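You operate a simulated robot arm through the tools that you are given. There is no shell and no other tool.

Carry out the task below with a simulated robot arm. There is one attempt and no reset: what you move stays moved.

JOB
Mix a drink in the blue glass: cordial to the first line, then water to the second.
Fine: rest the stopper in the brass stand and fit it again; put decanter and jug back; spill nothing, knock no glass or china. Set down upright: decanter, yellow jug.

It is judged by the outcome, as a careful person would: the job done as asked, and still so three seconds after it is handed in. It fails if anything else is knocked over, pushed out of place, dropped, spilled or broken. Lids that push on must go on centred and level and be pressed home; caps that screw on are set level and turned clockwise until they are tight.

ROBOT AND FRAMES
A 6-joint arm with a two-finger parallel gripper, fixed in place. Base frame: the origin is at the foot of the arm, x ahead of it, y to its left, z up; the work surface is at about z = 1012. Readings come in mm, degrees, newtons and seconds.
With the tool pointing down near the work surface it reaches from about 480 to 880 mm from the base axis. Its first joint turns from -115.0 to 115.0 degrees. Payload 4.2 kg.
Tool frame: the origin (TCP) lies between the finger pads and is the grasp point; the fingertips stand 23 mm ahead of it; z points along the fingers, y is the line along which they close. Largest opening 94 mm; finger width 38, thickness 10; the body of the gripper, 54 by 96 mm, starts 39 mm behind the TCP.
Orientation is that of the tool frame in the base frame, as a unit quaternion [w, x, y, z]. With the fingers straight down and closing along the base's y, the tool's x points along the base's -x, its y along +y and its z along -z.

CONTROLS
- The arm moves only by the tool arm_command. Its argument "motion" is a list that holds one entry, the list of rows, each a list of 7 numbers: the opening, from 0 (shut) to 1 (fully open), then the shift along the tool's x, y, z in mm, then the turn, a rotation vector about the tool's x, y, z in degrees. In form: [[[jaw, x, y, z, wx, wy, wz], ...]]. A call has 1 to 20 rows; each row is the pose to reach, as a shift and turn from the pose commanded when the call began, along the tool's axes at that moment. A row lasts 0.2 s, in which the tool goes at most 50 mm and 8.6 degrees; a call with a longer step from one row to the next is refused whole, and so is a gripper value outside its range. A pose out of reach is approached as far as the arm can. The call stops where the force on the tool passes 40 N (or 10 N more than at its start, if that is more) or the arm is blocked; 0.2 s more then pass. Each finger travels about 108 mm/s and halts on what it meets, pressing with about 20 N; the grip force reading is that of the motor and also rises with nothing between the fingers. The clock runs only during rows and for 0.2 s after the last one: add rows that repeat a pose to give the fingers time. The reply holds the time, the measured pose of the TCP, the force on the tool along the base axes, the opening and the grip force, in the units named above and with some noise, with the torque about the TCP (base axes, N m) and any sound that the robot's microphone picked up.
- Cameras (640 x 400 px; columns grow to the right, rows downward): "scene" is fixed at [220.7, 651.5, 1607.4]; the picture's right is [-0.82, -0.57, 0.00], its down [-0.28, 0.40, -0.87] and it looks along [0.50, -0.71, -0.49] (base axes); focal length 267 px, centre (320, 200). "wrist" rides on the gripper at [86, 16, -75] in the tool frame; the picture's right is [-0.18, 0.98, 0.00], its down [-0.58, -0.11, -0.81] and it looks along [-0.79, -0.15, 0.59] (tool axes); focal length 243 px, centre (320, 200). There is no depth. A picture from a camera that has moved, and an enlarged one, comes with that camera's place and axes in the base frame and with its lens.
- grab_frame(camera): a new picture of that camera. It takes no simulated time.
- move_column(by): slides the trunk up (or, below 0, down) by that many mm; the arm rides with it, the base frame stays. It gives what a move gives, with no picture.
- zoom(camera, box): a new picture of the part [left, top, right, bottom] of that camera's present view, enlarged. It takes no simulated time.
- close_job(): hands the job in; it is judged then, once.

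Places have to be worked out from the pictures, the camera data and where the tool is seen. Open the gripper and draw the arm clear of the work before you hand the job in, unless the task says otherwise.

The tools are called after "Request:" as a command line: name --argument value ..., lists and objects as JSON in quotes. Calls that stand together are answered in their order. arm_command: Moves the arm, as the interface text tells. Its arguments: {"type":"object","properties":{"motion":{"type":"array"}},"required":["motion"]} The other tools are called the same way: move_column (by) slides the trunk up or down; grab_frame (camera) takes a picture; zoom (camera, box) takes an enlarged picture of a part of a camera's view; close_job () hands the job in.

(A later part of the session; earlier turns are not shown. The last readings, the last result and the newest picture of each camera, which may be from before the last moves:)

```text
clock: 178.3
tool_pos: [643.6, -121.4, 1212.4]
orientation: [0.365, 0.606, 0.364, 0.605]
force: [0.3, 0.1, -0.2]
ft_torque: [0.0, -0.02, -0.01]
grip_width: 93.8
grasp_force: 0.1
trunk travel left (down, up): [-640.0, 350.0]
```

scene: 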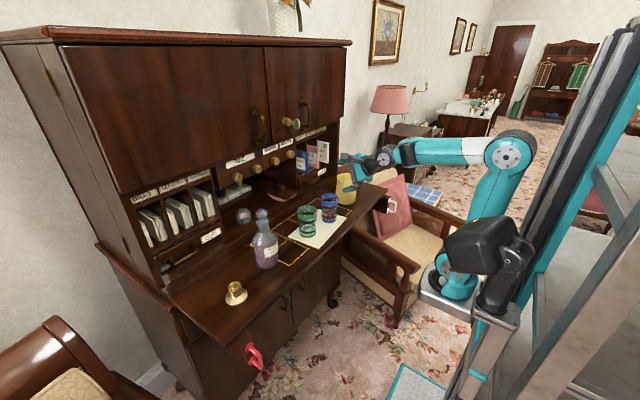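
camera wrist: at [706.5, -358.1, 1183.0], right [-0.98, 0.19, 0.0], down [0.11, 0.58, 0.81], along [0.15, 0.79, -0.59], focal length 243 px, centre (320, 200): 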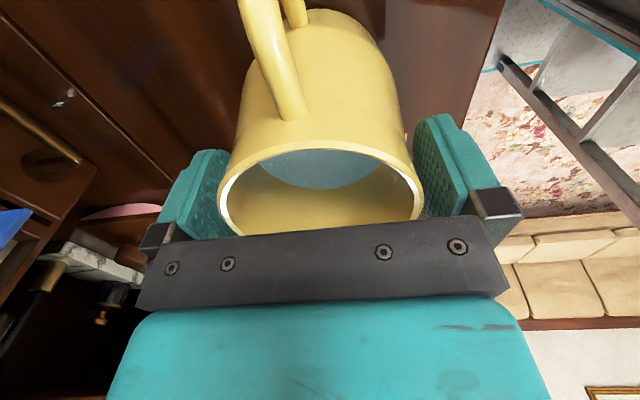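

Level and unflagged. Moving to the jug's approach line.

Request:
arm_command --motion '[[[1, -21, 6, -4.5, 0, 0, 0], [1, -42, 12, -9, 0, 0, 0], [1, -63.5, 18, -13.5, 0, 0, 0], [1, -85, 24, -18, 0, 0, 0], [1, -106, 30, -22.6, 0, 0, 0], [1, -127, 36, -27, 0, 0, 0], [1, -148.1, 41.6, -31.6, 0, 0, 0], [1, -148.1, 41.6, -31.6, 0, 0, 0]]]'

Request:
grab_frame --camera "scene"

```text
clock: 180.1
tool_pos: [611.5, -273.5, 1178.1]
orientation: [0.365, 0.606, 0.364, 0.606]
force: [0.0, -0.1, 1.2]
ft_torque: [0.04, -0.01, 0.02]
grip_width: 94.0
grasp_force: 0.2
trunk travel left (down, up): [-640.0, 350.0]
```

```text
taken
```

scene: 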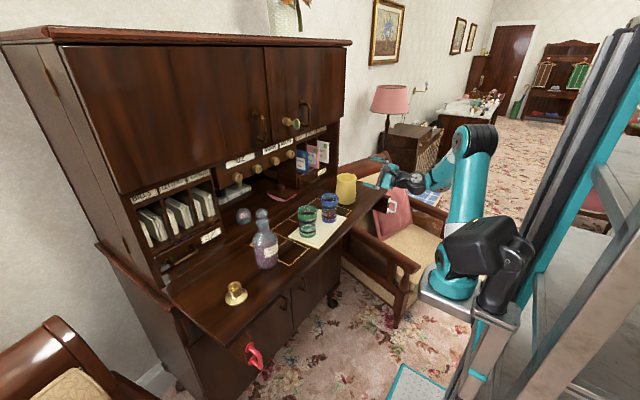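

Reached. I'll lower to z 1120 here and unroll so the fingers are level and the camera on top.

Request:
arm_command --motion '[[[1, -7, -13, 0, 0, 0, 0], [1, -14, -26, 0, 0, 0, 0], [1, -21, -39, 0, 0, 0, 0], [1, -27.6, -52.1, 0, 0, 0, 0], [1, -27.6, -52.1, 0, 0, 0, 8], [1, -27.6, -52.1, 0, 0, 0, 16], [1, -27.6, -52.1, 0, 0, 0, 24], [1, -27.6, -52.1, 0, 0, 0, 32], [1, -27.6, -52.1, 0, 0, 0, 40], [1, -27.6, -52.1, 0, 0, 0, 48], [1, -27.6, -52.1, 0, 0, 0, 56], [1, -27.6, -52.1, 0, 0, 0, 62], [1, -27.6, -52.1, 0, 0, 0, 62]]]'

Request:
grab_frame --camera "wrist"

Request:
zoom --camera "scene" --box '[300, 130, 440, 230]'

```text
clock: 182.9
tool_pos: [612.3, -271.3, 1119.3]
orientation: [0.001, 0.707, 0.001, 0.707]
force: [0.5, -0.5, 0.0]
ft_torque: [-0.02, 0.01, -0.01]
grip_width: 93.8
grasp_force: 0.0
trunk travel left (down, up): [-640.0, 350.0]
```

```text
taken
camera wrist: at [536.7, -286.6, 1206.0], right [0.0, -0.98, -0.18], down [-0.81, 0.11, -0.58], along [0.59, 0.15, -0.79], focal length 243 px, centre (320, 200)
```

wrist: 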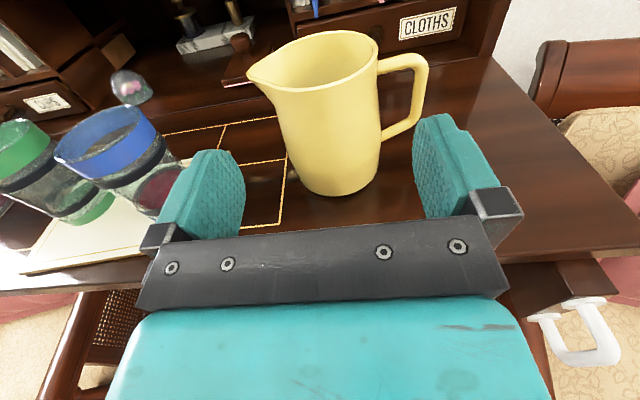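

```text
4.00 times, centred on (370, 180) of scene
camera zoom: at [220.7, 651.5, 1607.4], right [-0.82, -0.57, 0.0], down [-0.28, 0.4, -0.87], along [0.5, -0.71, -0.49], focal length 1067 px, centre (120, 280)
```

zoom: 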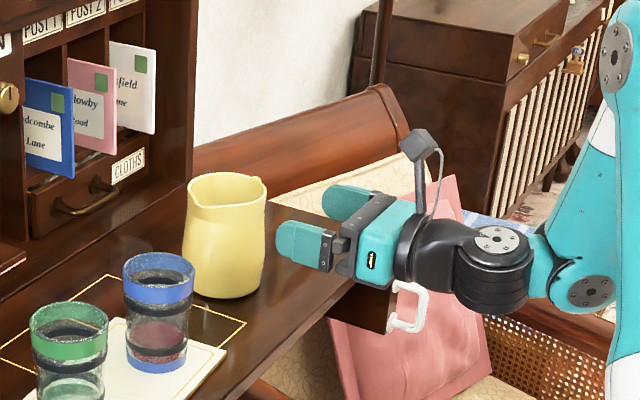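

A very clear view of the jug and its handle loop. I'll zoom in to measure the body and the loop opening.

Request:
zoom --camera "wrist" --box '[230, 20, 450, 210]'

```text
2.11 times, centred on (340, 115) of wrist
camera zoom: at [536.7, -286.6, 1206.0], right [0.0, -0.98, -0.18], down [-0.81, 0.11, -0.58], along [0.59, 0.15, -0.79], focal length 511 px, centre (278, 379)
```

zoom: 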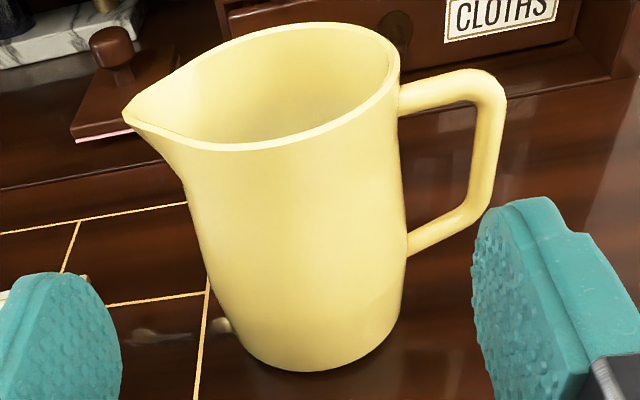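

The loop opening is about 26 mm deep and 52 mm tall, centred near z 1083, and the body is 85 mm wide there. I'll lower to z 1083, shift 2 mm to centre on the jug, and advance part-way.

Request:
arm_command --motion '[[[1, -12, 0.7, 0, 0, 0, 0], [1, -25, 1.4, 0, 0, 0, 0], [1, -37, 2, 0, 0, 0, 0], [1, -37, 2, 18, 0, 0, 0], [1, -37, 2, 36, 0, 0, 0], [1, -37, 2, 50, 0, 0, 0], [1, -37, 2, 50, 0, 0, 0]]]'

Request:
grab_frame --camera "wrist"

Request:
zoom --camera "wrist" --box '[160, 40, 500, 260]'

Request:
zoom --camera "scene" --box '[310, 140, 420, 220]'

```text
clock: 184.5
tool_pos: [661.6, -273.0, 1082.8]
orientation: [0.0, 0.707, -0.001, 0.707]
force: [0.5, -0.6, -0.2]
ft_torque: [0.01, -0.04, 0.03]
grip_width: 93.8
grasp_force: 0.0
out of reach, approached as far as the arm can: row 2, 3, 4
trunk travel left (down, up): [-640.0, 350.0]
```

```text
taken
camera wrist: at [586.3, -289.8, 1168.9], right [0.0, -0.98, -0.18], down [-0.81, 0.11, -0.58], along [0.59, 0.15, -0.79], focal length 243 px, centre (320, 200)
```

wrist: 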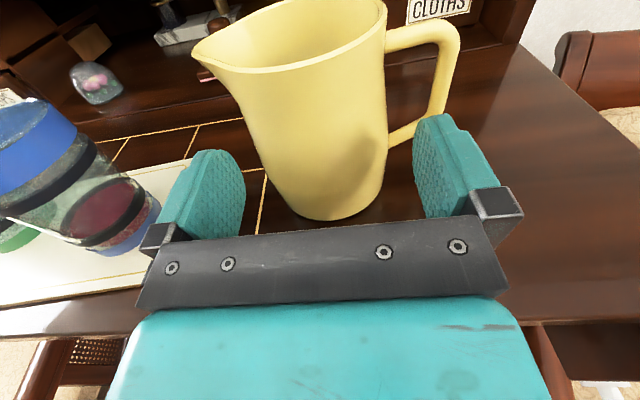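

```text
1.82 times, centred on (330, 150) of wrist
camera zoom: at [586.3, -289.8, 1168.9], right [0.0, -0.98, -0.18], down [-0.81, 0.11, -0.58], along [0.59, 0.15, -0.79], focal length 441 px, centre (302, 291)
```

zoom: 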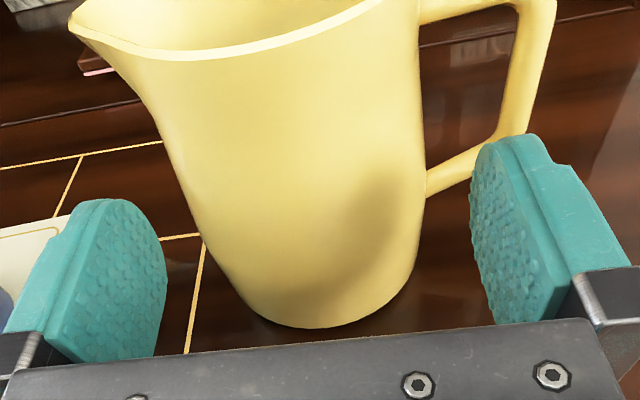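

```text
5.00 times, centred on (365, 180) of scene
camera zoom: at [220.7, 651.5, 1607.4], right [-0.82, -0.57, 0.0], down [-0.28, 0.4, -0.87], along [0.5, -0.71, -0.49], focal length 1334 px, centre (95, 300)
```

zoom: 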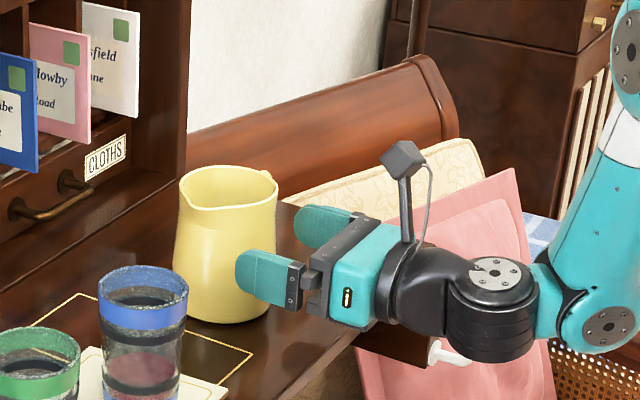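

The loop's opening spans z 1058–1107 around y -324, so z 1083 is right. I'll trim y by +1 mm and advance 30 mm, then check the finger against the handle.

Request:
arm_command --motion '[[[1, 0, -1, 8, 0, 0, 0], [1, 0, -1, 16, 0, 0, 0], [1, 0, -1, 24, 0, 0, 0], [1, 0, -1, 30, 0, 0, 0], [1, 0, -1, 30, 0, 0, 0]]]'

Request:
zoom --camera "wrist" --box '[160, 0, 500, 240]'

Request:
zoom --camera "scene" --box '[320, 150, 400, 215]'

```text
clock: 185.7
tool_pos: [692.5, -274.1, 1082.9]
orientation: [0.001, 0.707, -0.001, 0.707]
force: [0.7, -0.3, -0.2]
ft_torque: [-0.03, -0.04, -0.01]
grip_width: 94.0
grasp_force: 0.1
trunk travel left (down, up): [-640.0, 350.0]
```

```text
1.67 times, centred on (330, 120) of wrist
camera zoom: at [616.8, -288.7, 1169.2], right [0.0, -0.98, -0.18], down [-0.81, 0.11, -0.58], along [0.59, 0.15, -0.79], focal length 404 px, centre (303, 333)
```

zoom: 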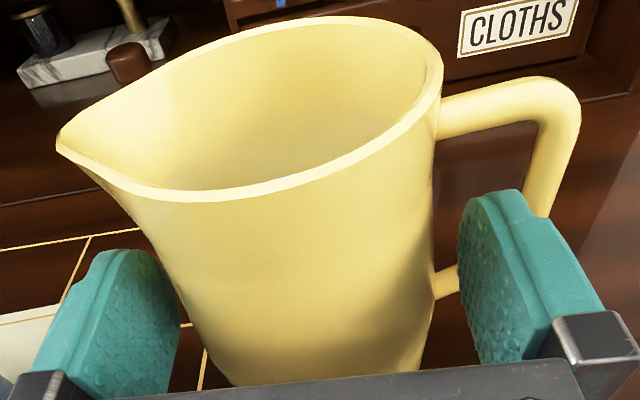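

```text
6.15 times, centred on (360, 182) of scene
camera zoom: at [220.7, 651.5, 1607.4], right [-0.82, -0.57, 0.0], down [-0.28, 0.4, -0.87], along [0.5, -0.71, -0.49], focal length 1642 px, centre (74, 308)
```

zoom: 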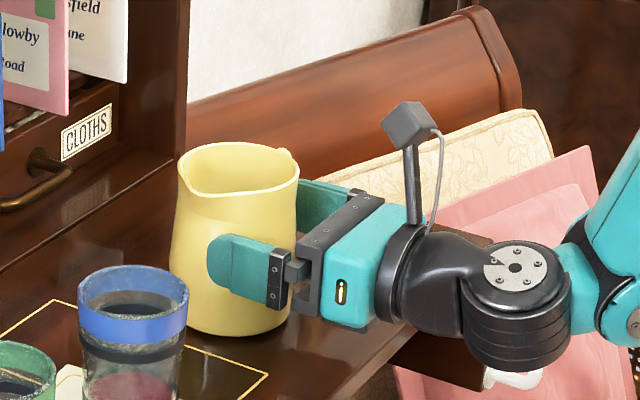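

The finger is lined up with the loop opening and there's no contact. I'll advance the last 20 mm in 5 mm steps.

Request:
arm_command --motion '[[[1, 0, 0, 5, 0, 0, 0], [1, 0, 0, 10, 0, 0, 0], [1, 0, 0, 15, 0, 0, 0], [1, 0, 0, 19, 0, 0, 0], [1, 0, 0, 19, 0, 0, 0]]]'

Request:
zoom --camera "wrist" --box '[160, 0, 500, 240]'

Request:
zoom --camera "scene" --box '[320, 150, 400, 215]'

```text
clock: 186.9
tool_pos: [710.6, -272.3, 1083.2]
orientation: [0.001, 0.707, -0.001, 0.707]
force: [0.4, -0.2, -0.4]
ft_torque: [-0.04, 0.03, 0.04]
grip_width: 93.8
grasp_force: 0.1
trunk travel left (down, up): [-640.0, 350.0]
```

```text
1.67 times, centred on (330, 120) of wrist
camera zoom: at [635.7, -288.1, 1169.4], right [0.0, -0.98, -0.18], down [-0.81, 0.11, -0.58], along [0.59, 0.15, -0.79], focal length 404 px, centre (303, 333)
```

zoom: 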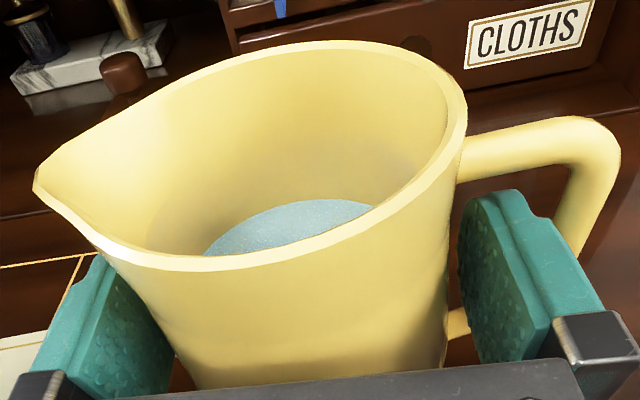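

```text
6.15 times, centred on (360, 182) of scene
camera zoom: at [220.7, 651.5, 1607.4], right [-0.82, -0.57, 0.0], down [-0.28, 0.4, -0.87], along [0.5, -0.71, -0.49], focal length 1642 px, centre (74, 308)
```

zoom: 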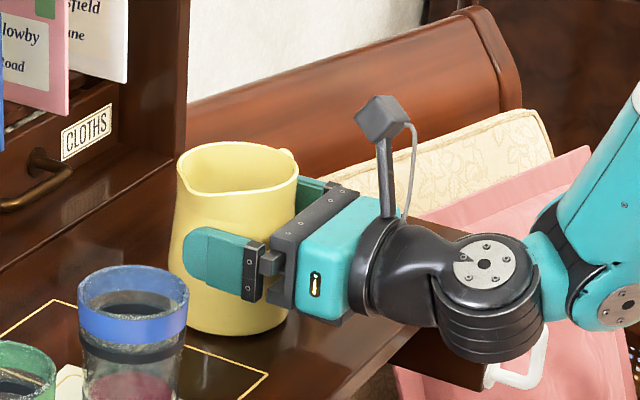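

The finger sits inside the handle loop and the jug is centred. I'll close gently.

Request:
arm_command --motion '[[[0.96, 0, 0, 0, 0, 0, 0], [0.92, 0, 0, 0, 0, 0, 0], [0.86, 0, 0, 0, 0, 0, 0], [0.75, 0, 0, 0, 0, 0, 0], [0.75, 0, 0, 0, 0, 0, 0], [0.75, 0, 0, 0, 0, 0, 0]]]'

Request:
zoom --camera "wrist" --box '[160, 0, 500, 240]'

```text
clock: 188.3
tool_pos: [710.6, -272.2, 1084.2]
orientation: [0.001, 0.707, 0.0, 0.707]
force: [1.8, 1.6, -0.1]
ft_torque: [0.12, -0.03, 0.05]
grip_width: 90.4
grasp_force: 19.8
trunk travel left (down, up): [-640.0, 350.0]
```

```text
1.67 times, centred on (330, 120) of wrist
camera zoom: at [635.7, -287.8, 1169.5], right [0.0, -0.98, -0.18], down [-0.81, 0.11, -0.58], along [0.59, 0.15, -0.79], focal length 404 px, centre (303, 333)
```

zoom: 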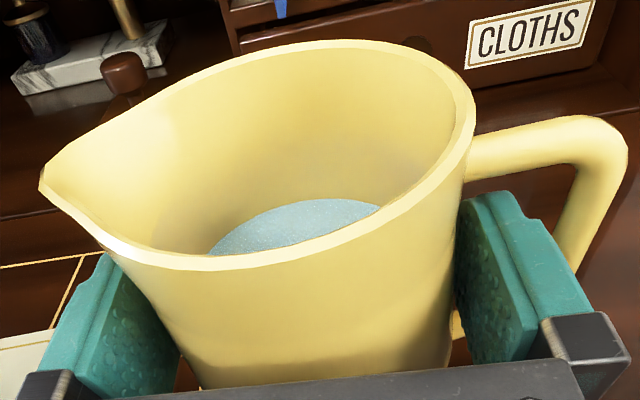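

Gripped at 90 mm with about 20 N. I'll lift slowly and check that the hold is steady.

Request:
arm_command --motion '[[[0.75, 2, 0, 0, 0, 0, 0], [0.75, 5, 0, 0, 0, 0, 0], [0.75, 9, 0, 0, 0, 0, 0], [0.75, 14, 0, 0, 0, 0, 0], [0.75, 20, 0, 0, 0, 0, 0]]]'

Request:
zoom --camera "wrist" --box '[160, 0, 500, 240]'

Request:
zoom --camera "scene" --box '[320, 150, 400, 215]'

```text
clock: 189.5
tool_pos: [710.6, -271.9, 1102.9]
orientation: [0.0, 0.707, 0.0, 0.707]
force: [1.0, -0.5, -6.9]
ft_torque: [-0.02, 0.07, 0.03]
grip_width: 90.3
grasp_force: 20.1
trunk travel left (down, up): [-640.0, 350.0]
```

```text
1.67 times, centred on (330, 120) of wrist
camera zoom: at [636.0, -288.3, 1189.3], right [0.0, -0.98, -0.18], down [-0.81, 0.11, -0.58], along [0.59, 0.15, -0.79], focal length 404 px, centre (303, 333)
```

zoom: 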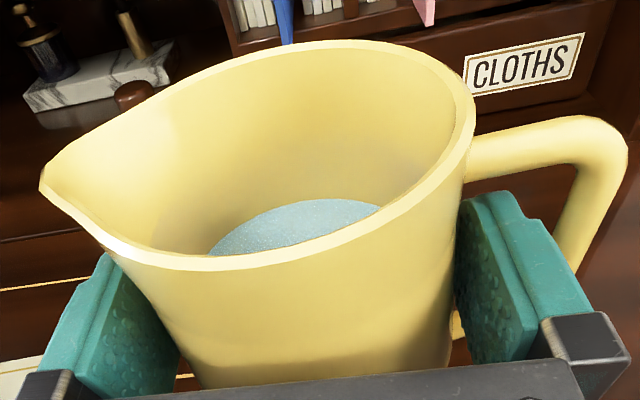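

```text
6.15 times, centred on (360, 182) of scene
camera zoom: at [220.7, 651.5, 1607.4], right [-0.82, -0.57, 0.0], down [-0.28, 0.4, -0.87], along [0.5, -0.71, -0.49], focal length 1642 px, centre (74, 308)
```

zoom: 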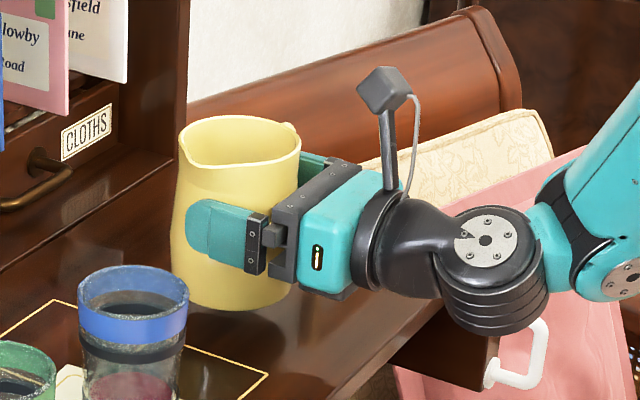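

The jug lifts steadily at about 7 N. I'll raise it to z 1150 with a slight 12° lean towards its spout, far from pouring, which keeps the roll joint comfortable.

Request:
arm_command --motion '[[[0.75, 6, 0, 0, 0, 0, -1], [0.75, 12, 0, 0, 0, 0, -2], [0.75, 18, 0, 0, 0, 0, -3.5], [0.75, 24, 0, 0, 0, 0, -5], [0.75, 30, 0, 0, 0, 0, -7], [0.75, 36, 0, 0, 0, 0, -9], [0.75, 42, 0, 0, 0, 0, -11], [0.75, 47, 0, 0, 0, 0, -12], [0.75, 47, 0, 0, 0, 0, -12]]]'

Request:
zoom --camera "scene" --box '[310, 130, 400, 215]'

```text
clock: 191.5
tool_pos: [711.1, -272.4, 1149.8]
orientation: [0.074, 0.704, 0.074, 0.703]
force: [0.8, -1.2, -5.7]
ft_torque: [-0.01, 0.07, 0.01]
grip_width: 90.1
grasp_force: 19.8
trunk travel left (down, up): [-640.0, 350.0]
```

```text
4.71 times, centred on (355, 172) of scene
camera zoom: at [220.7, 651.5, 1607.4], right [-0.82, -0.57, 0.0], down [-0.28, 0.4, -0.87], along [0.5, -0.71, -0.49], focal length 1255 px, centre (155, 329)
```

zoom: 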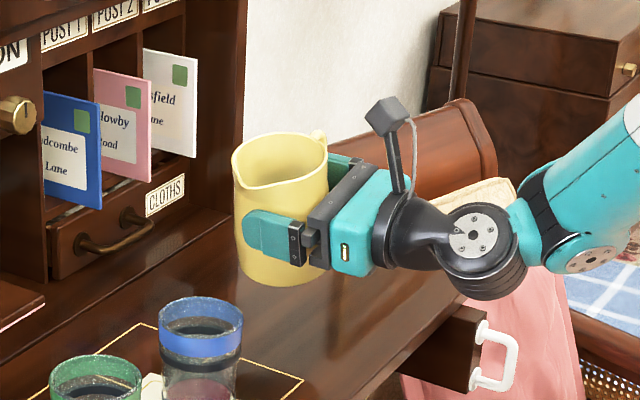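

Steady. I'll carry the jug up and across towards the blue glass's right side, leaning it to 30°, still below pouring.

Request:
arm_command --motion '[[[0.75, 10, -8, -3, 0, 0, -2], [0.75, 20, -17, -6.5, 0, 0, -4], [0.75, 30, -27, -10, 0, 0, -6], [0.75, 39, -37, -13.5, 0, 0, -8], [0.75, 48, -47, -17, 0, 0, -10.5], [0.75, 57, -57, -21, 0, 0, -13], [0.75, 65, -68, -25, 0, 0, -15.5], [0.75, 72.8, -77.9, -28, 0, 0, -18], [0.75, 72.8, -77.9, -28, 0, 0, -18]]]'

Request:
zoom --camera "scene" --box '[290, 110, 410, 230]'

Request:
grab_frame --camera "wrist"

```text
clock: 193.5
tool_pos: [681.5, -179.1, 1204.1]
orientation: [0.184, 0.683, 0.183, 0.682]
force: [0.9, 0.4, -6.3]
ft_torque: [0.02, 0.08, 0.02]
grip_width: 90.1
grasp_force: 19.6
trunk travel left (down, up): [-640.0, 350.0]
```

```text
3.33 times, centred on (350, 170) of scene
camera zoom: at [220.7, 651.5, 1607.4], right [-0.82, -0.57, 0.0], down [-0.28, 0.4, -0.87], along [0.5, -0.71, -0.49], focal length 889 px, centre (220, 300)
```

zoom: 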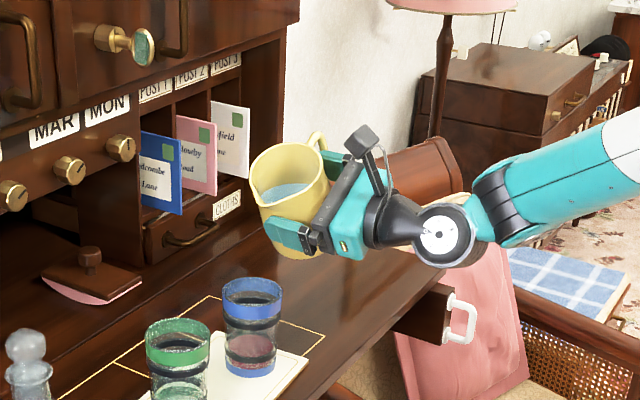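

```text
taken
camera wrist: at [607.4, -150.8, 1287.8], right [0.0, -0.94, 0.33], down [-0.81, -0.2, -0.56], along [0.59, -0.27, -0.76], focal length 243 px, centre (320, 200)
```

wrist: 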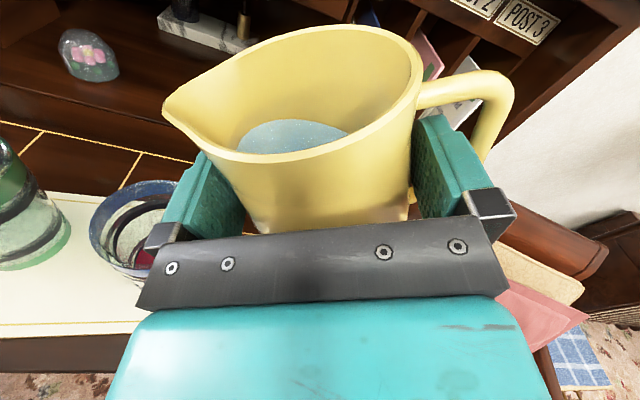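

Everything tracks well. The wrist camera sees the blue glass again at left, so I'll zoom to re-check its position relative to the spout.

Request:
zoom --camera "wrist" --box '[60, 80, 260, 300]'

```text
1.82 times, centred on (160, 190) of wrist
camera zoom: at [607.4, -150.8, 1287.8], right [0.0, -0.94, 0.33], down [-0.81, -0.2, -0.56], along [0.59, -0.27, -0.76], focal length 441 px, centre (611, 218)
```

zoom: 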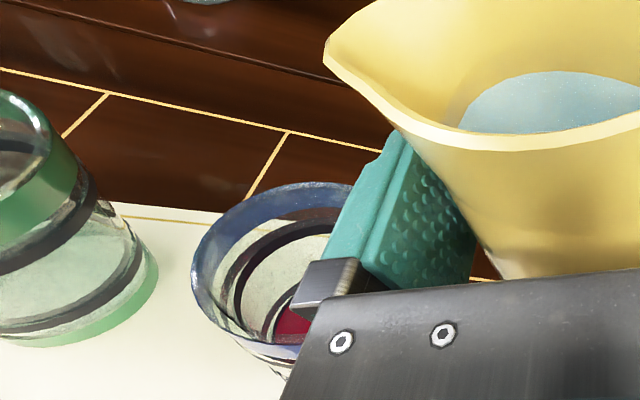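

The glass centre is confirmed at (695, -93), and the spout is already over its near side. I'll ease down to z 1160 and tilt to 42°, just under the expected pouring angle.

Request:
arm_command --motion '[[[0.75, -6, -4, 0.3, 0, 0, -2], [0.75, -13, -8, 0.6, 0, 0, -4], [0.75, -20, -12, 0.9, 0, 0, -6.5], [0.75, -27, -16.5, 1.2, 0, 0, -9], [0.75, -33, -20, 1.4, 0, 0, -11], [0.75, -38.4, -23.4, 1.6, 0, 0, -12], [0.75, -38.4, -23.4, 1.6, 0, 0, -12]]]'

Request:
zoom --camera "scene" --box '[295, 140, 375, 230]'

Request:
grab_frame --camera "wrist"

```text
clock: 195.1
tool_pos: [685.8, -179.5, 1159.7]
orientation: [0.254, 0.66, 0.253, 0.66]
force: [0.2, -0.6, -6.4]
ft_torque: [0.07, 0.1, 0.02]
grip_width: 90.0
grasp_force: 20.3
trunk travel left (down, up): [-640.0, 350.0]
```

```text
4.44 times, centred on (335, 185) of scene
camera zoom: at [220.7, 651.5, 1607.4], right [-0.82, -0.57, 0.0], down [-0.28, 0.4, -0.87], along [0.5, -0.71, -0.49], focal length 1186 px, centre (253, 267)
```

zoom: 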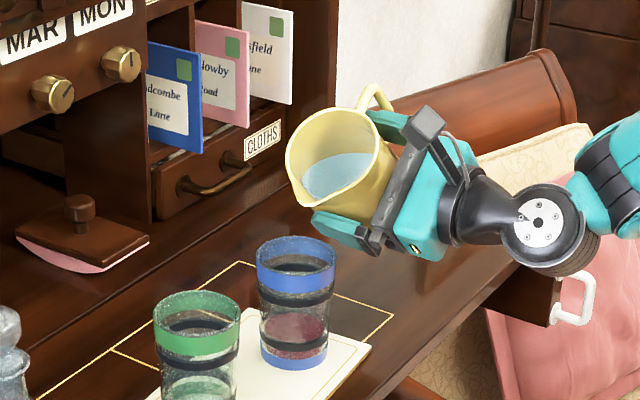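

```text
taken
camera wrist: at [609.4, -133.5, 1235.5], right [0.0, -0.85, 0.52], down [-0.81, -0.31, -0.5], along [0.59, -0.42, -0.69], focal length 243 px, centre (320, 200)
```

wrist: 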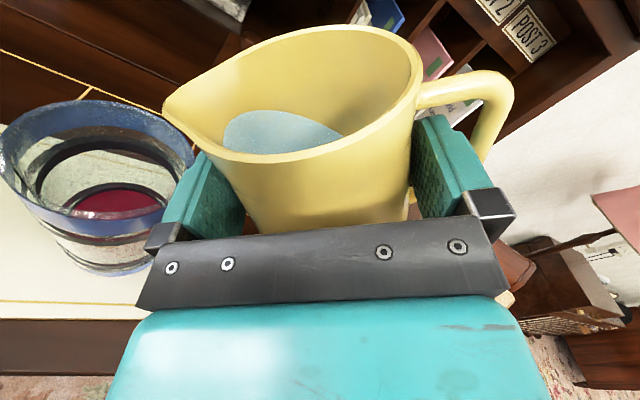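

The spout hangs right over the near side of the glass, and the water is still inside. I'll tilt to 46° and look.

Request:
arm_command --motion '[[[0.75, 0, 0, 0, 0, 0, -2], [0.75, 0, 0, 0, 0, 0, -4]]]'

Request:
zoom --camera "scene" --box '[305, 160, 355, 225]'

Request:
zoom --camera "wrist" --box '[120, 20, 440, 240]'

```text
clock: 195.7
tool_pos: [684.3, -179.7, 1160.9]
orientation: [0.278, 0.651, 0.276, 0.65]
force: [-0.3, -0.1, -5.6]
ft_torque: [0.02, 0.14, -0.03]
grip_width: 90.2
grasp_force: 19.9
trunk travel left (down, up): [-640.0, 350.0]
```

```text
6.15 times, centred on (330, 192) of scene
camera zoom: at [220.7, 651.5, 1607.4], right [-0.82, -0.57, 0.0], down [-0.28, 0.4, -0.87], along [0.5, -0.71, -0.49], focal length 1642 px, centre (258, 246)
```

zoom: 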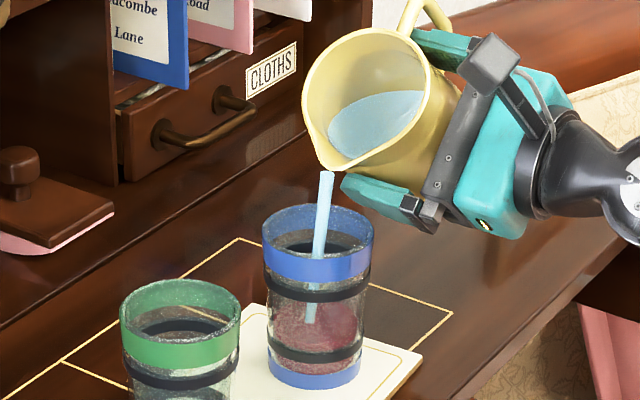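

```text
1.82 times, centred on (280, 130) of wrist
camera zoom: at [609.0, -128.4, 1231.5], right [0.0, -0.81, 0.58], down [-0.81, -0.34, -0.48], along [0.59, -0.47, -0.66], focal length 441 px, centre (393, 327)
```

zoom: 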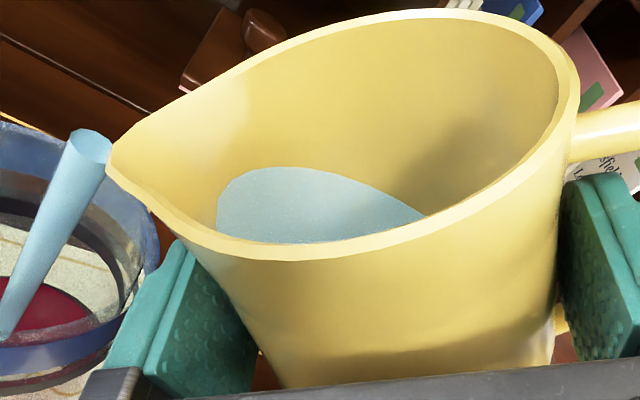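

Water is pouring cleanly into the middle of the glass. I'll zoom in on the level against the upper line.

Request:
zoom --camera "scene" --box '[318, 192, 344, 222]'

```text
13.33 times, centred on (331, 207) of scene
camera zoom: at [220.7, 651.5, 1607.4], right [-0.82, -0.57, 0.0], down [-0.28, 0.4, -0.87], along [0.5, -0.71, -0.49], focal length 3557 px, centre (173, 107)
```

zoom: 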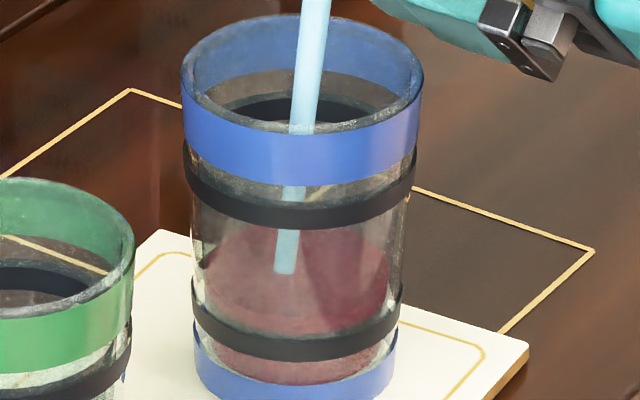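

The level has risen about 4 mm and needs roughly 40 mm more. I'll hold the tilt for two rows and measure the rate.

Request:
arm_command --motion '[[[0.75, 0, 0, 0, 0, 0, 0], [0.75, 0, 0, 0, 0, 0, 0]]]'

Request:
zoom --camera "scene" --box '[318, 192, 344, 222]'

Request:
zoom --camera "scene" --box '[305, 160, 355, 225]'

```text
clock: 196.3
tool_pos: [684.4, -179.3, 1159.1]
orientation: [0.278, 0.651, 0.276, 0.65]
force: [0.4, 0.6, -6.6]
ft_torque: [0.08, 0.09, 0.0]
grip_width: 90.3
grasp_force: 19.6
trunk travel left (down, up): [-640.0, 350.0]
```

```text
13.33 times, centred on (331, 207) of scene
camera zoom: at [220.7, 651.5, 1607.4], right [-0.82, -0.57, 0.0], down [-0.28, 0.4, -0.87], along [0.5, -0.71, -0.49], focal length 3557 px, centre (173, 107)
```

zoom: 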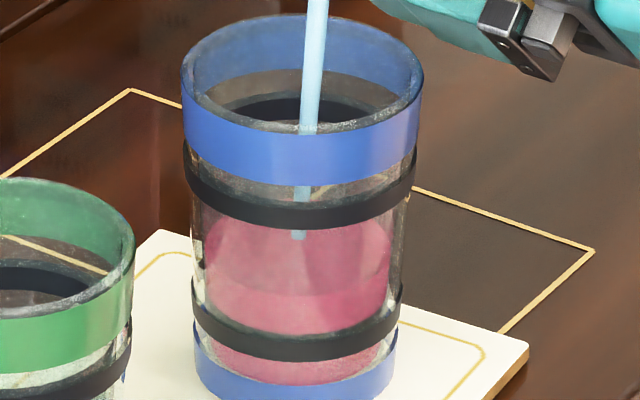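

```text
6.15 times, centred on (330, 192) of scene
camera zoom: at [220.7, 651.5, 1607.4], right [-0.82, -0.57, 0.0], down [-0.28, 0.4, -0.87], along [0.5, -0.71, -0.49], focal length 1642 px, centre (258, 246)
```

zoom: 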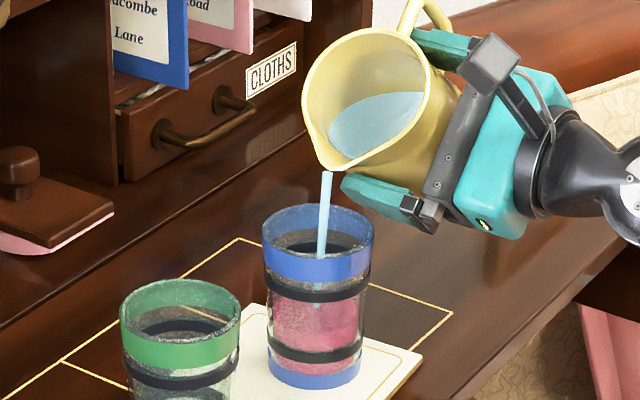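

The level rose about 6 mm, and 34 mm remain. The stream is thinning, so I'll tilt to 49° (raising 3 mm) and hold.

Request:
arm_command --motion '[[[0.75, 1, 1, 0, 0, 0, -1.5], [0.75, 2.1, 2.2, 0, 0, 0, -3], [0.75, 2.1, 2.2, 0, 0, 0, -3]]]'

Request:
zoom --camera "scene" --box '[318, 192, 344, 222]'

Request:
zoom --camera "scene" --box '[305, 160, 355, 225]'

```text
clock: 197.1
tool_pos: [684.4, -179.9, 1163.6]
orientation: [0.293, 0.644, 0.294, 0.643]
force: [0.0, -0.8, -5.3]
ft_torque: [0.03, 0.05, 0.01]
grip_width: 89.6
grasp_force: 19.5
trunk travel left (down, up): [-640.0, 350.0]
```

```text
13.33 times, centred on (331, 207) of scene
camera zoom: at [220.7, 651.5, 1607.4], right [-0.82, -0.57, 0.0], down [-0.28, 0.4, -0.87], along [0.5, -0.71, -0.49], focal length 3557 px, centre (173, 107)
```

zoom: 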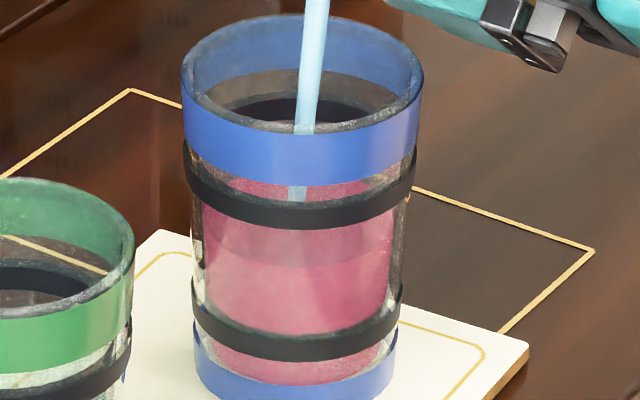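

```text
6.15 times, centred on (330, 192) of scene
camera zoom: at [220.7, 651.5, 1607.4], right [-0.82, -0.57, 0.0], down [-0.28, 0.4, -0.87], along [0.5, -0.71, -0.49], focal length 1642 px, centre (258, 246)
```

zoom: 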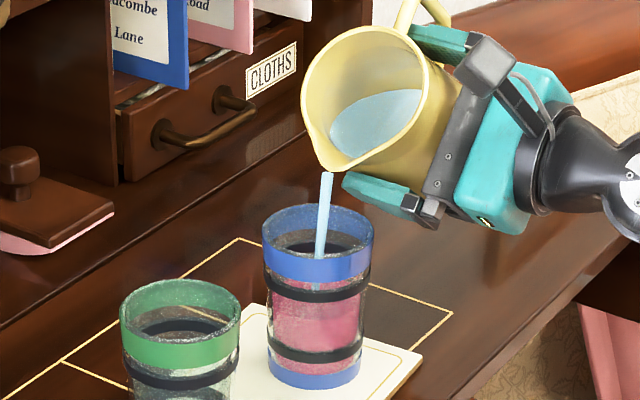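

It's about 15 mm below the second line now. I'll hold for one row only, then re-read.

Request:
arm_command --motion '[[[0.75, 0, 0, 0, 0, 0, 0]]]'

Request:
zoom --camera "scene" --box '[318, 192, 344, 222]'

```text
clock: 197.5
tool_pos: [685.3, -180.0, 1163.3]
orientation: [0.294, 0.644, 0.293, 0.643]
force: [0.5, 0.3, -5.6]
ft_torque: [0.09, 0.08, 0.0]
grip_width: 90.2
grasp_force: 19.7
trunk travel left (down, up): [-640.0, 350.0]
```

```text
13.33 times, centred on (331, 207) of scene
camera zoom: at [220.7, 651.5, 1607.4], right [-0.82, -0.57, 0.0], down [-0.28, 0.4, -0.87], along [0.5, -0.71, -0.49], focal length 3557 px, centre (173, 107)
```

zoom: 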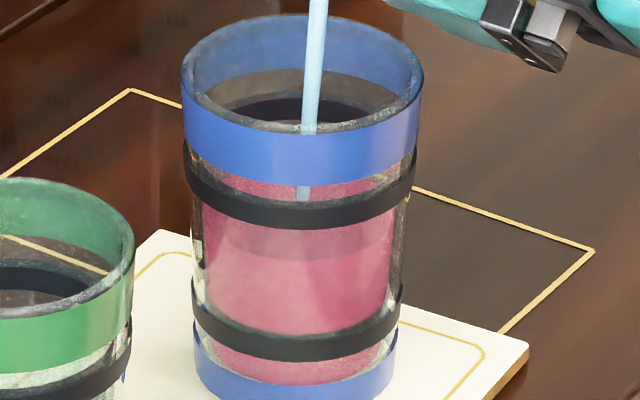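

It rose only about 2 mm as the stream thinned, and about 12 mm remain. I'll tilt 2° more for one row and re-check.

Request:
arm_command --motion '[[[0.75, 1, 1.2, 0, 0, 0, -2]]]'

Request:
zoom --camera "scene" --box '[318, 192, 344, 222]'

```text
clock: 197.9
tool_pos: [684.6, -179.8, 1165.4]
orientation: [0.304, 0.639, 0.304, 0.638]
force: [0.9, -0.2, -4.0]
ft_torque: [0.08, 0.05, 0.0]
grip_width: 89.9
grasp_force: 20.1
trunk travel left (down, up): [-640.0, 350.0]
```

```text
13.33 times, centred on (331, 207) of scene
camera zoom: at [220.7, 651.5, 1607.4], right [-0.82, -0.57, 0.0], down [-0.28, 0.4, -0.87], along [0.5, -0.71, -0.49], focal length 3557 px, centre (173, 107)
```

zoom: 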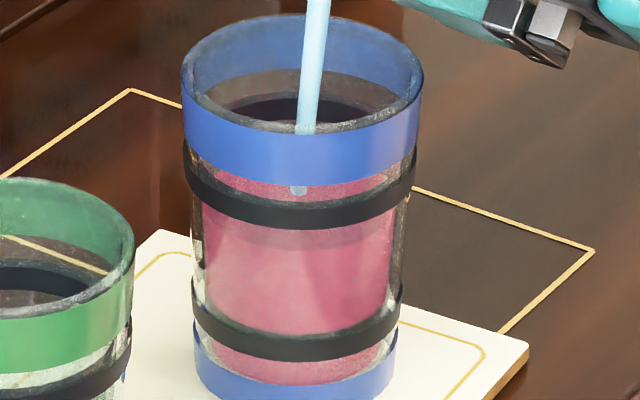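

It's about 8 mm below the line's middle now. I'll hold for one more row.

Request:
arm_command --motion '[[[0.75, 0, 0, 0, 0, 0, 0]]]'

Request:
zoom --camera "scene" --box '[320, 190, 342, 212]'

```text
clock: 198.3
tool_pos: [684.4, -179.4, 1164.9]
orientation: [0.305, 0.639, 0.303, 0.637]
force: [0.6, 0.5, -5.6]
ft_torque: [0.07, 0.1, -0.01]
grip_width: 90.2
grasp_force: 19.8
trunk travel left (down, up): [-640.0, 350.0]
```

```text
16.00 times, centred on (331, 201) of scene
camera zoom: at [220.7, 651.5, 1607.4], right [-0.82, -0.57, 0.0], down [-0.28, 0.4, -0.87], along [0.5, -0.71, -0.49], focal length 4268 px, centre (144, 184)
```

zoom: 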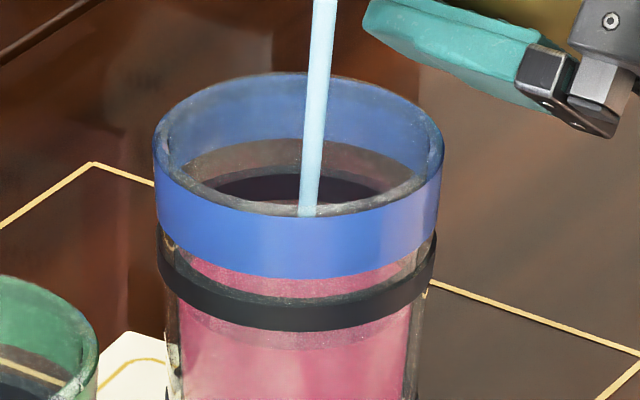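

The stream is thin again; about 7 mm remain. I'll tilt 2° more for one row.

Request:
arm_command --motion '[[[0.75, 1, 1.2, 0, 0, 0, -2]]]'

Request:
zoom --camera "scene" --box '[320, 190, 342, 212]'

```text
clock: 198.7
tool_pos: [684.0, -179.3, 1165.4]
orientation: [0.317, 0.633, 0.315, 0.633]
force: [-0.2, 0.8, -4.2]
ft_torque: [0.06, 0.05, -0.02]
grip_width: 90.3
grasp_force: 20.0
trunk travel left (down, up): [-640.0, 350.0]
```

```text
16.00 times, centred on (331, 201) of scene
camera zoom: at [220.7, 651.5, 1607.4], right [-0.82, -0.57, 0.0], down [-0.28, 0.4, -0.87], along [0.5, -0.71, -0.49], focal length 4268 px, centre (144, 184)
```

zoom: 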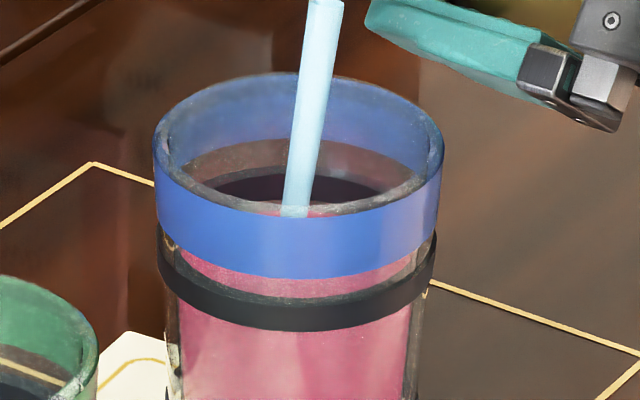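

The surface has gone behind the upper band's front, so it's close. I'll zoom tighter, and also look from the wrist camera, before the final stop.

Request:
zoom --camera "scene" --box '[323, 196, 341, 211]'

Request:
zoom --camera "wrist" --box '[0, 60, 200, 260]'

```text
16.00 times, centred on (332, 204) of scene
camera zoom: at [220.7, 651.5, 1607.4], right [-0.82, -0.57, 0.0], down [-0.28, 0.4, -0.87], along [0.5, -0.71, -0.49], focal length 4268 px, centre (128, 144)
```

zoom: 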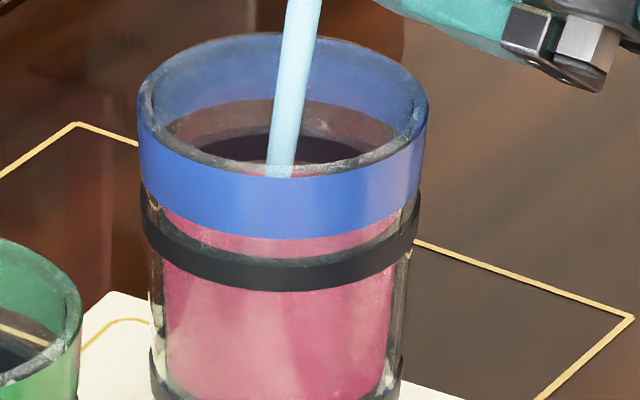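

```text
2.00 times, centred on (100, 160) of wrist
camera zoom: at [609.1, -119.8, 1230.5], right [0.0, -0.74, 0.67], down [-0.81, -0.4, -0.44], along [0.59, -0.55, -0.6], focal length 485 px, centre (760, 280)
```

zoom: 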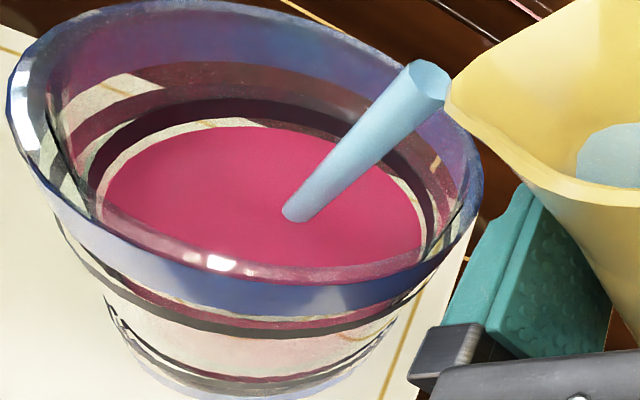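

The inside view shows the surface right at the lower edge of the upper band. About 4 mm more brings it to the middle of the line. I'll hold one more row and check.

Request:
arm_command --motion '[[[0.75, 0, 0, 0, 0, 0, 0]]]'

Request:
zoom --camera "wrist" --box '[0, 60, 200, 260]'

Request:
zoom --camera "scene" --box '[323, 196, 341, 211]'

```text
clock: 199.1
tool_pos: [684.4, -179.3, 1166.1]
orientation: [0.317, 0.633, 0.315, 0.632]
force: [-0.3, -1.0, -4.5]
ft_torque: [0.06, 0.09, -0.03]
grip_width: 90.1
grasp_force: 20.2
trunk travel left (down, up): [-640.0, 350.0]
```

```text
2.00 times, centred on (100, 160) of wrist
camera zoom: at [609.1, -119.8, 1230.6], right [0.0, -0.74, 0.67], down [-0.81, -0.4, -0.44], along [0.59, -0.55, -0.6], focal length 485 px, centre (760, 280)
```

zoom: 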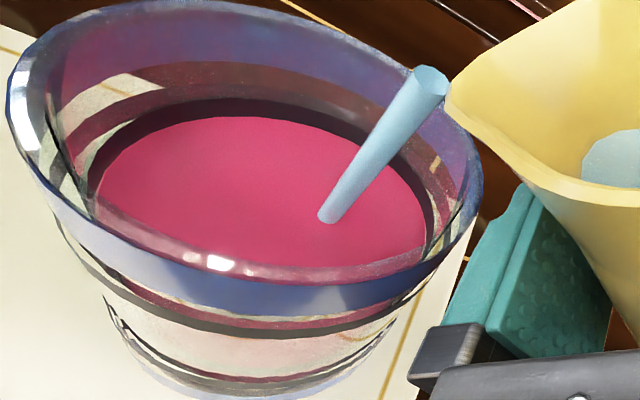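

```text
16.00 times, centred on (332, 204) of scene
camera zoom: at [220.7, 651.5, 1607.4], right [-0.82, -0.57, 0.0], down [-0.28, 0.4, -0.87], along [0.5, -0.71, -0.49], focal length 4268 px, centre (128, 144)
```

zoom: 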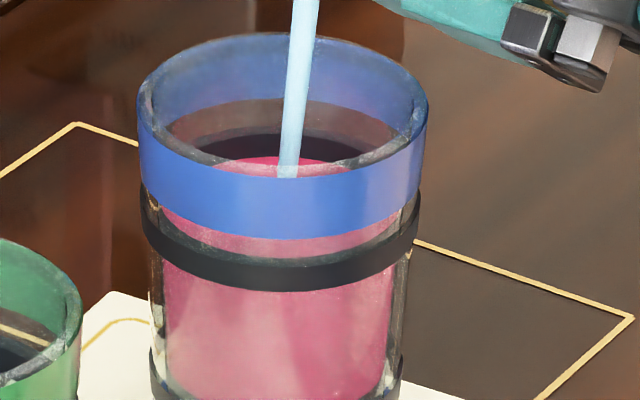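

It's now about 2.5 mm short of the middle of the second line. I'll let it run one more short row and then tilt back promptly in the same move.

Request:
arm_command --motion '[[[0.75, 0, 0, 0, 0, 0, 0], [0.75, 0, 0, 0, 0, 0, 8], [0.75, 0, 0, 0, 0, 0, 15]]]'

Request:
zoom --camera "scene" --box '[323, 196, 341, 211]'

Request:
zoom --camera "wrist" --box '[0, 60, 240, 300]'

Request:
zoom --camera "scene" --box '[295, 140, 375, 230]'

```text
clock: 199.9
tool_pos: [684.3, -180.8, 1166.6]
orientation: [0.229, 0.669, 0.23, 0.668]
force: [0.0, 0.6, -5.5]
ft_torque: [0.05, 0.02, 0.0]
grip_width: 89.7
grasp_force: 20.0
trunk travel left (down, up): [-640.0, 350.0]
```

```text
16.00 times, centred on (332, 204) of scene
camera zoom: at [220.7, 651.5, 1607.4], right [-0.82, -0.57, 0.0], down [-0.28, 0.4, -0.87], along [0.5, -0.71, -0.49], focal length 4268 px, centre (128, 144)
```

zoom: 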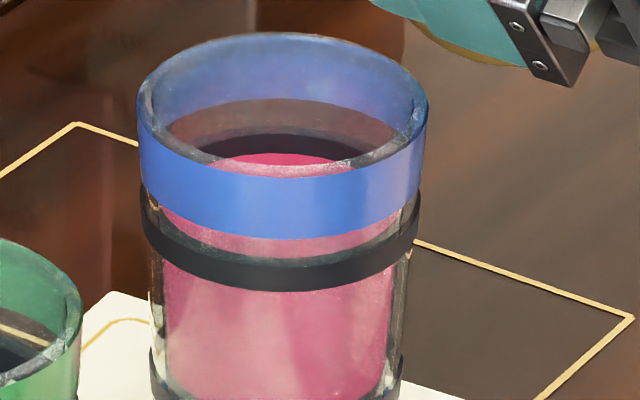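

```text
1.67 times, centred on (120, 180) of wrist
camera zoom: at [609.1, -139.4, 1244.3], right [0.0, -0.89, 0.46], down [-0.81, -0.27, -0.53], along [0.59, -0.37, -0.72], focal length 404 px, centre (653, 233)
```

zoom: 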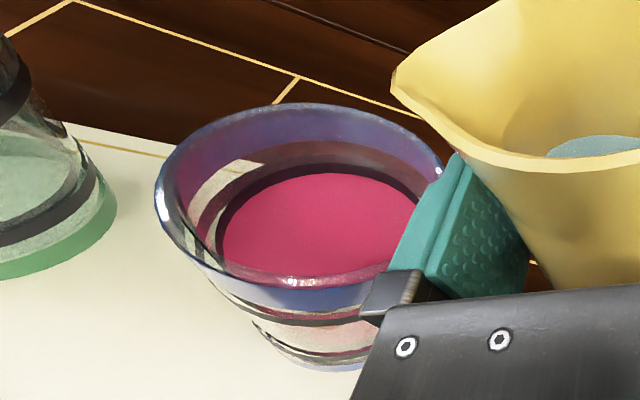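

```text
4.44 times, centred on (335, 185) of scene
camera zoom: at [220.7, 651.5, 1607.4], right [-0.82, -0.57, 0.0], down [-0.28, 0.4, -0.87], along [0.5, -0.71, -0.49], focal length 1186 px, centre (253, 267)
```

zoom: 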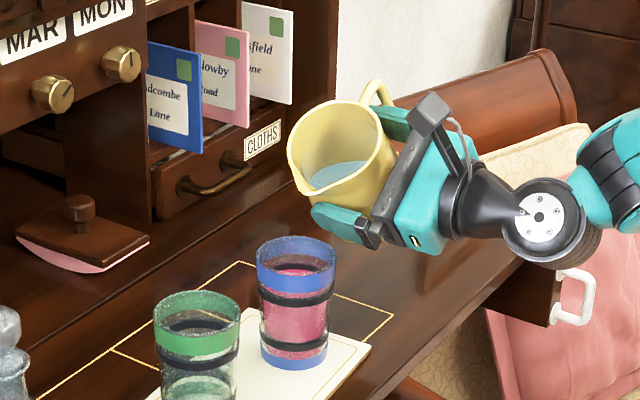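

The flow has stopped, and the surface is inside the upper band, roughly 2 mm below its middle. I'll look once more from inside to judge whether a small top-up is worthwhile.

Request:
zoom --camera "wrist" --box '[50, 90, 170, 210]'

Request:
zoom --camera "scene" --box '[318, 192, 344, 222]'

```text
3.33 times, centred on (110, 150) of wrist
camera zoom: at [609.1, -139.4, 1244.3], right [0.0, -0.89, 0.46], down [-0.81, -0.27, -0.53], along [0.59, -0.37, -0.72], focal length 809 px, centre (1020, 367)
```

zoom: 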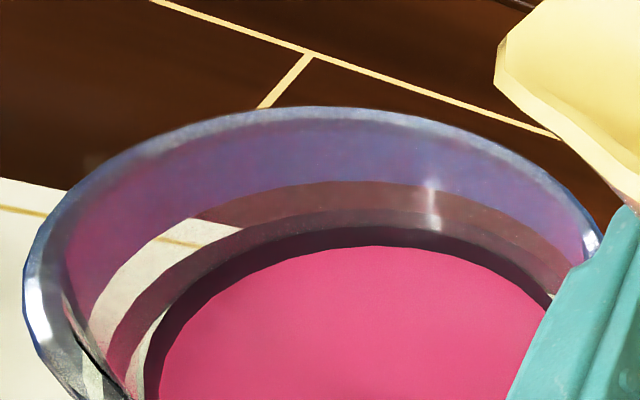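

```text
13.33 times, centred on (331, 207) of scene
camera zoom: at [220.7, 651.5, 1607.4], right [-0.82, -0.57, 0.0], down [-0.28, 0.4, -0.87], along [0.5, -0.71, -0.49], focal length 3557 px, centre (173, 107)
```

zoom: 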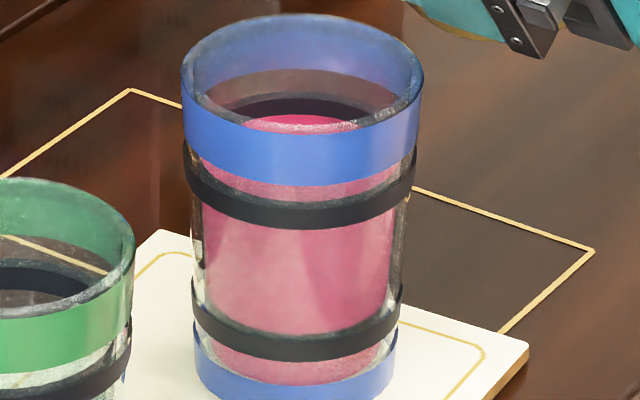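

Taking both views together, the surface lies within the second line's band, within about 2 mm of its middle, so no top-up is needed. I'll raise the jug and lean it back a little before carrying it home.

Request:
arm_command --motion '[[[0.75, 7, 5.5, 0, 0, 0, 2], [0.75, 15, 11.5, 0, 0, 0, 4], [0.75, 23, 17.5, 0, 0, 0, 6], [0.75, 30, 23.3, 0, 0, 0, 8], [0.75, 30, 23.3, 0, 0, 0, 8]]]'

Request:
zoom --camera "scene" --box '[290, 130, 390, 230]'

```text
clock: 201.1
tool_pos: [684.7, -179.9, 1203.6]
orientation: [0.184, 0.683, 0.182, 0.683]
force: [-0.3, -0.7, -5.0]
ft_torque: [0.0, 0.06, 0.01]
grip_width: 89.9
grasp_force: 19.5
trunk travel left (down, up): [-640.0, 350.0]
```

```text
4.00 times, centred on (340, 180) of scene
camera zoom: at [220.7, 651.5, 1607.4], right [-0.82, -0.57, 0.0], down [-0.28, 0.4, -0.87], along [0.5, -0.71, -0.49], focal length 1067 px, centre (240, 280)
```

zoom: 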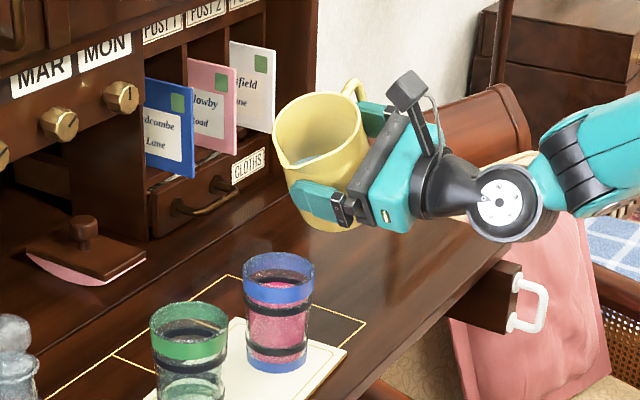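

Clean. I'll carry the jug back above its original spot.

Request:
arm_command --motion '[[[0.75, -8, 9, 2, 0, 0, 2], [0.75, -17, 17, 5, 0, 0, 4], [0.75, -28, 24, 9, 0, 0, 6.5], [0.75, -40, 31, 13, 0, 0, 9], [0.75, -53, 37, 17, 0, 0, 11.5], [0.75, -67, 42, 21, 0, 0, 14], [0.75, -80, 47, 24, 0, 0, 16], [0.75, -93.4, 52.5, 27, 0, 0, 18], [0.75, -93.4, 52.5, 27, 0, 0, 18]]]'

Request:
grab_frame --camera "wrist"

```text
clock: 203.1
tool_pos: [712.1, -271.2, 1151.6]
orientation: [0.074, 0.703, 0.073, 0.703]
force: [0.2, 0.4, -5.9]
ft_torque: [0.0, 0.06, -0.02]
grip_width: 90.1
grasp_force: 20.2
trunk travel left (down, up): [-640.0, 350.0]
```

```text
taken
camera wrist: at [635.8, -268.9, 1238.4], right [0.0, -1.0, 0.02], down [-0.81, -0.01, -0.59], along [0.59, -0.02, -0.81], focal length 243 px, centre (320, 200)
```

wrist: 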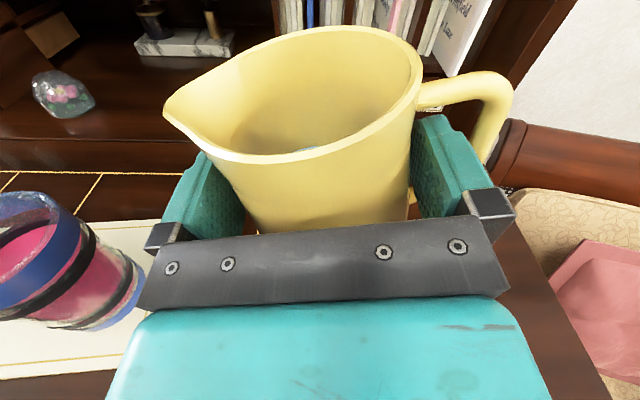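

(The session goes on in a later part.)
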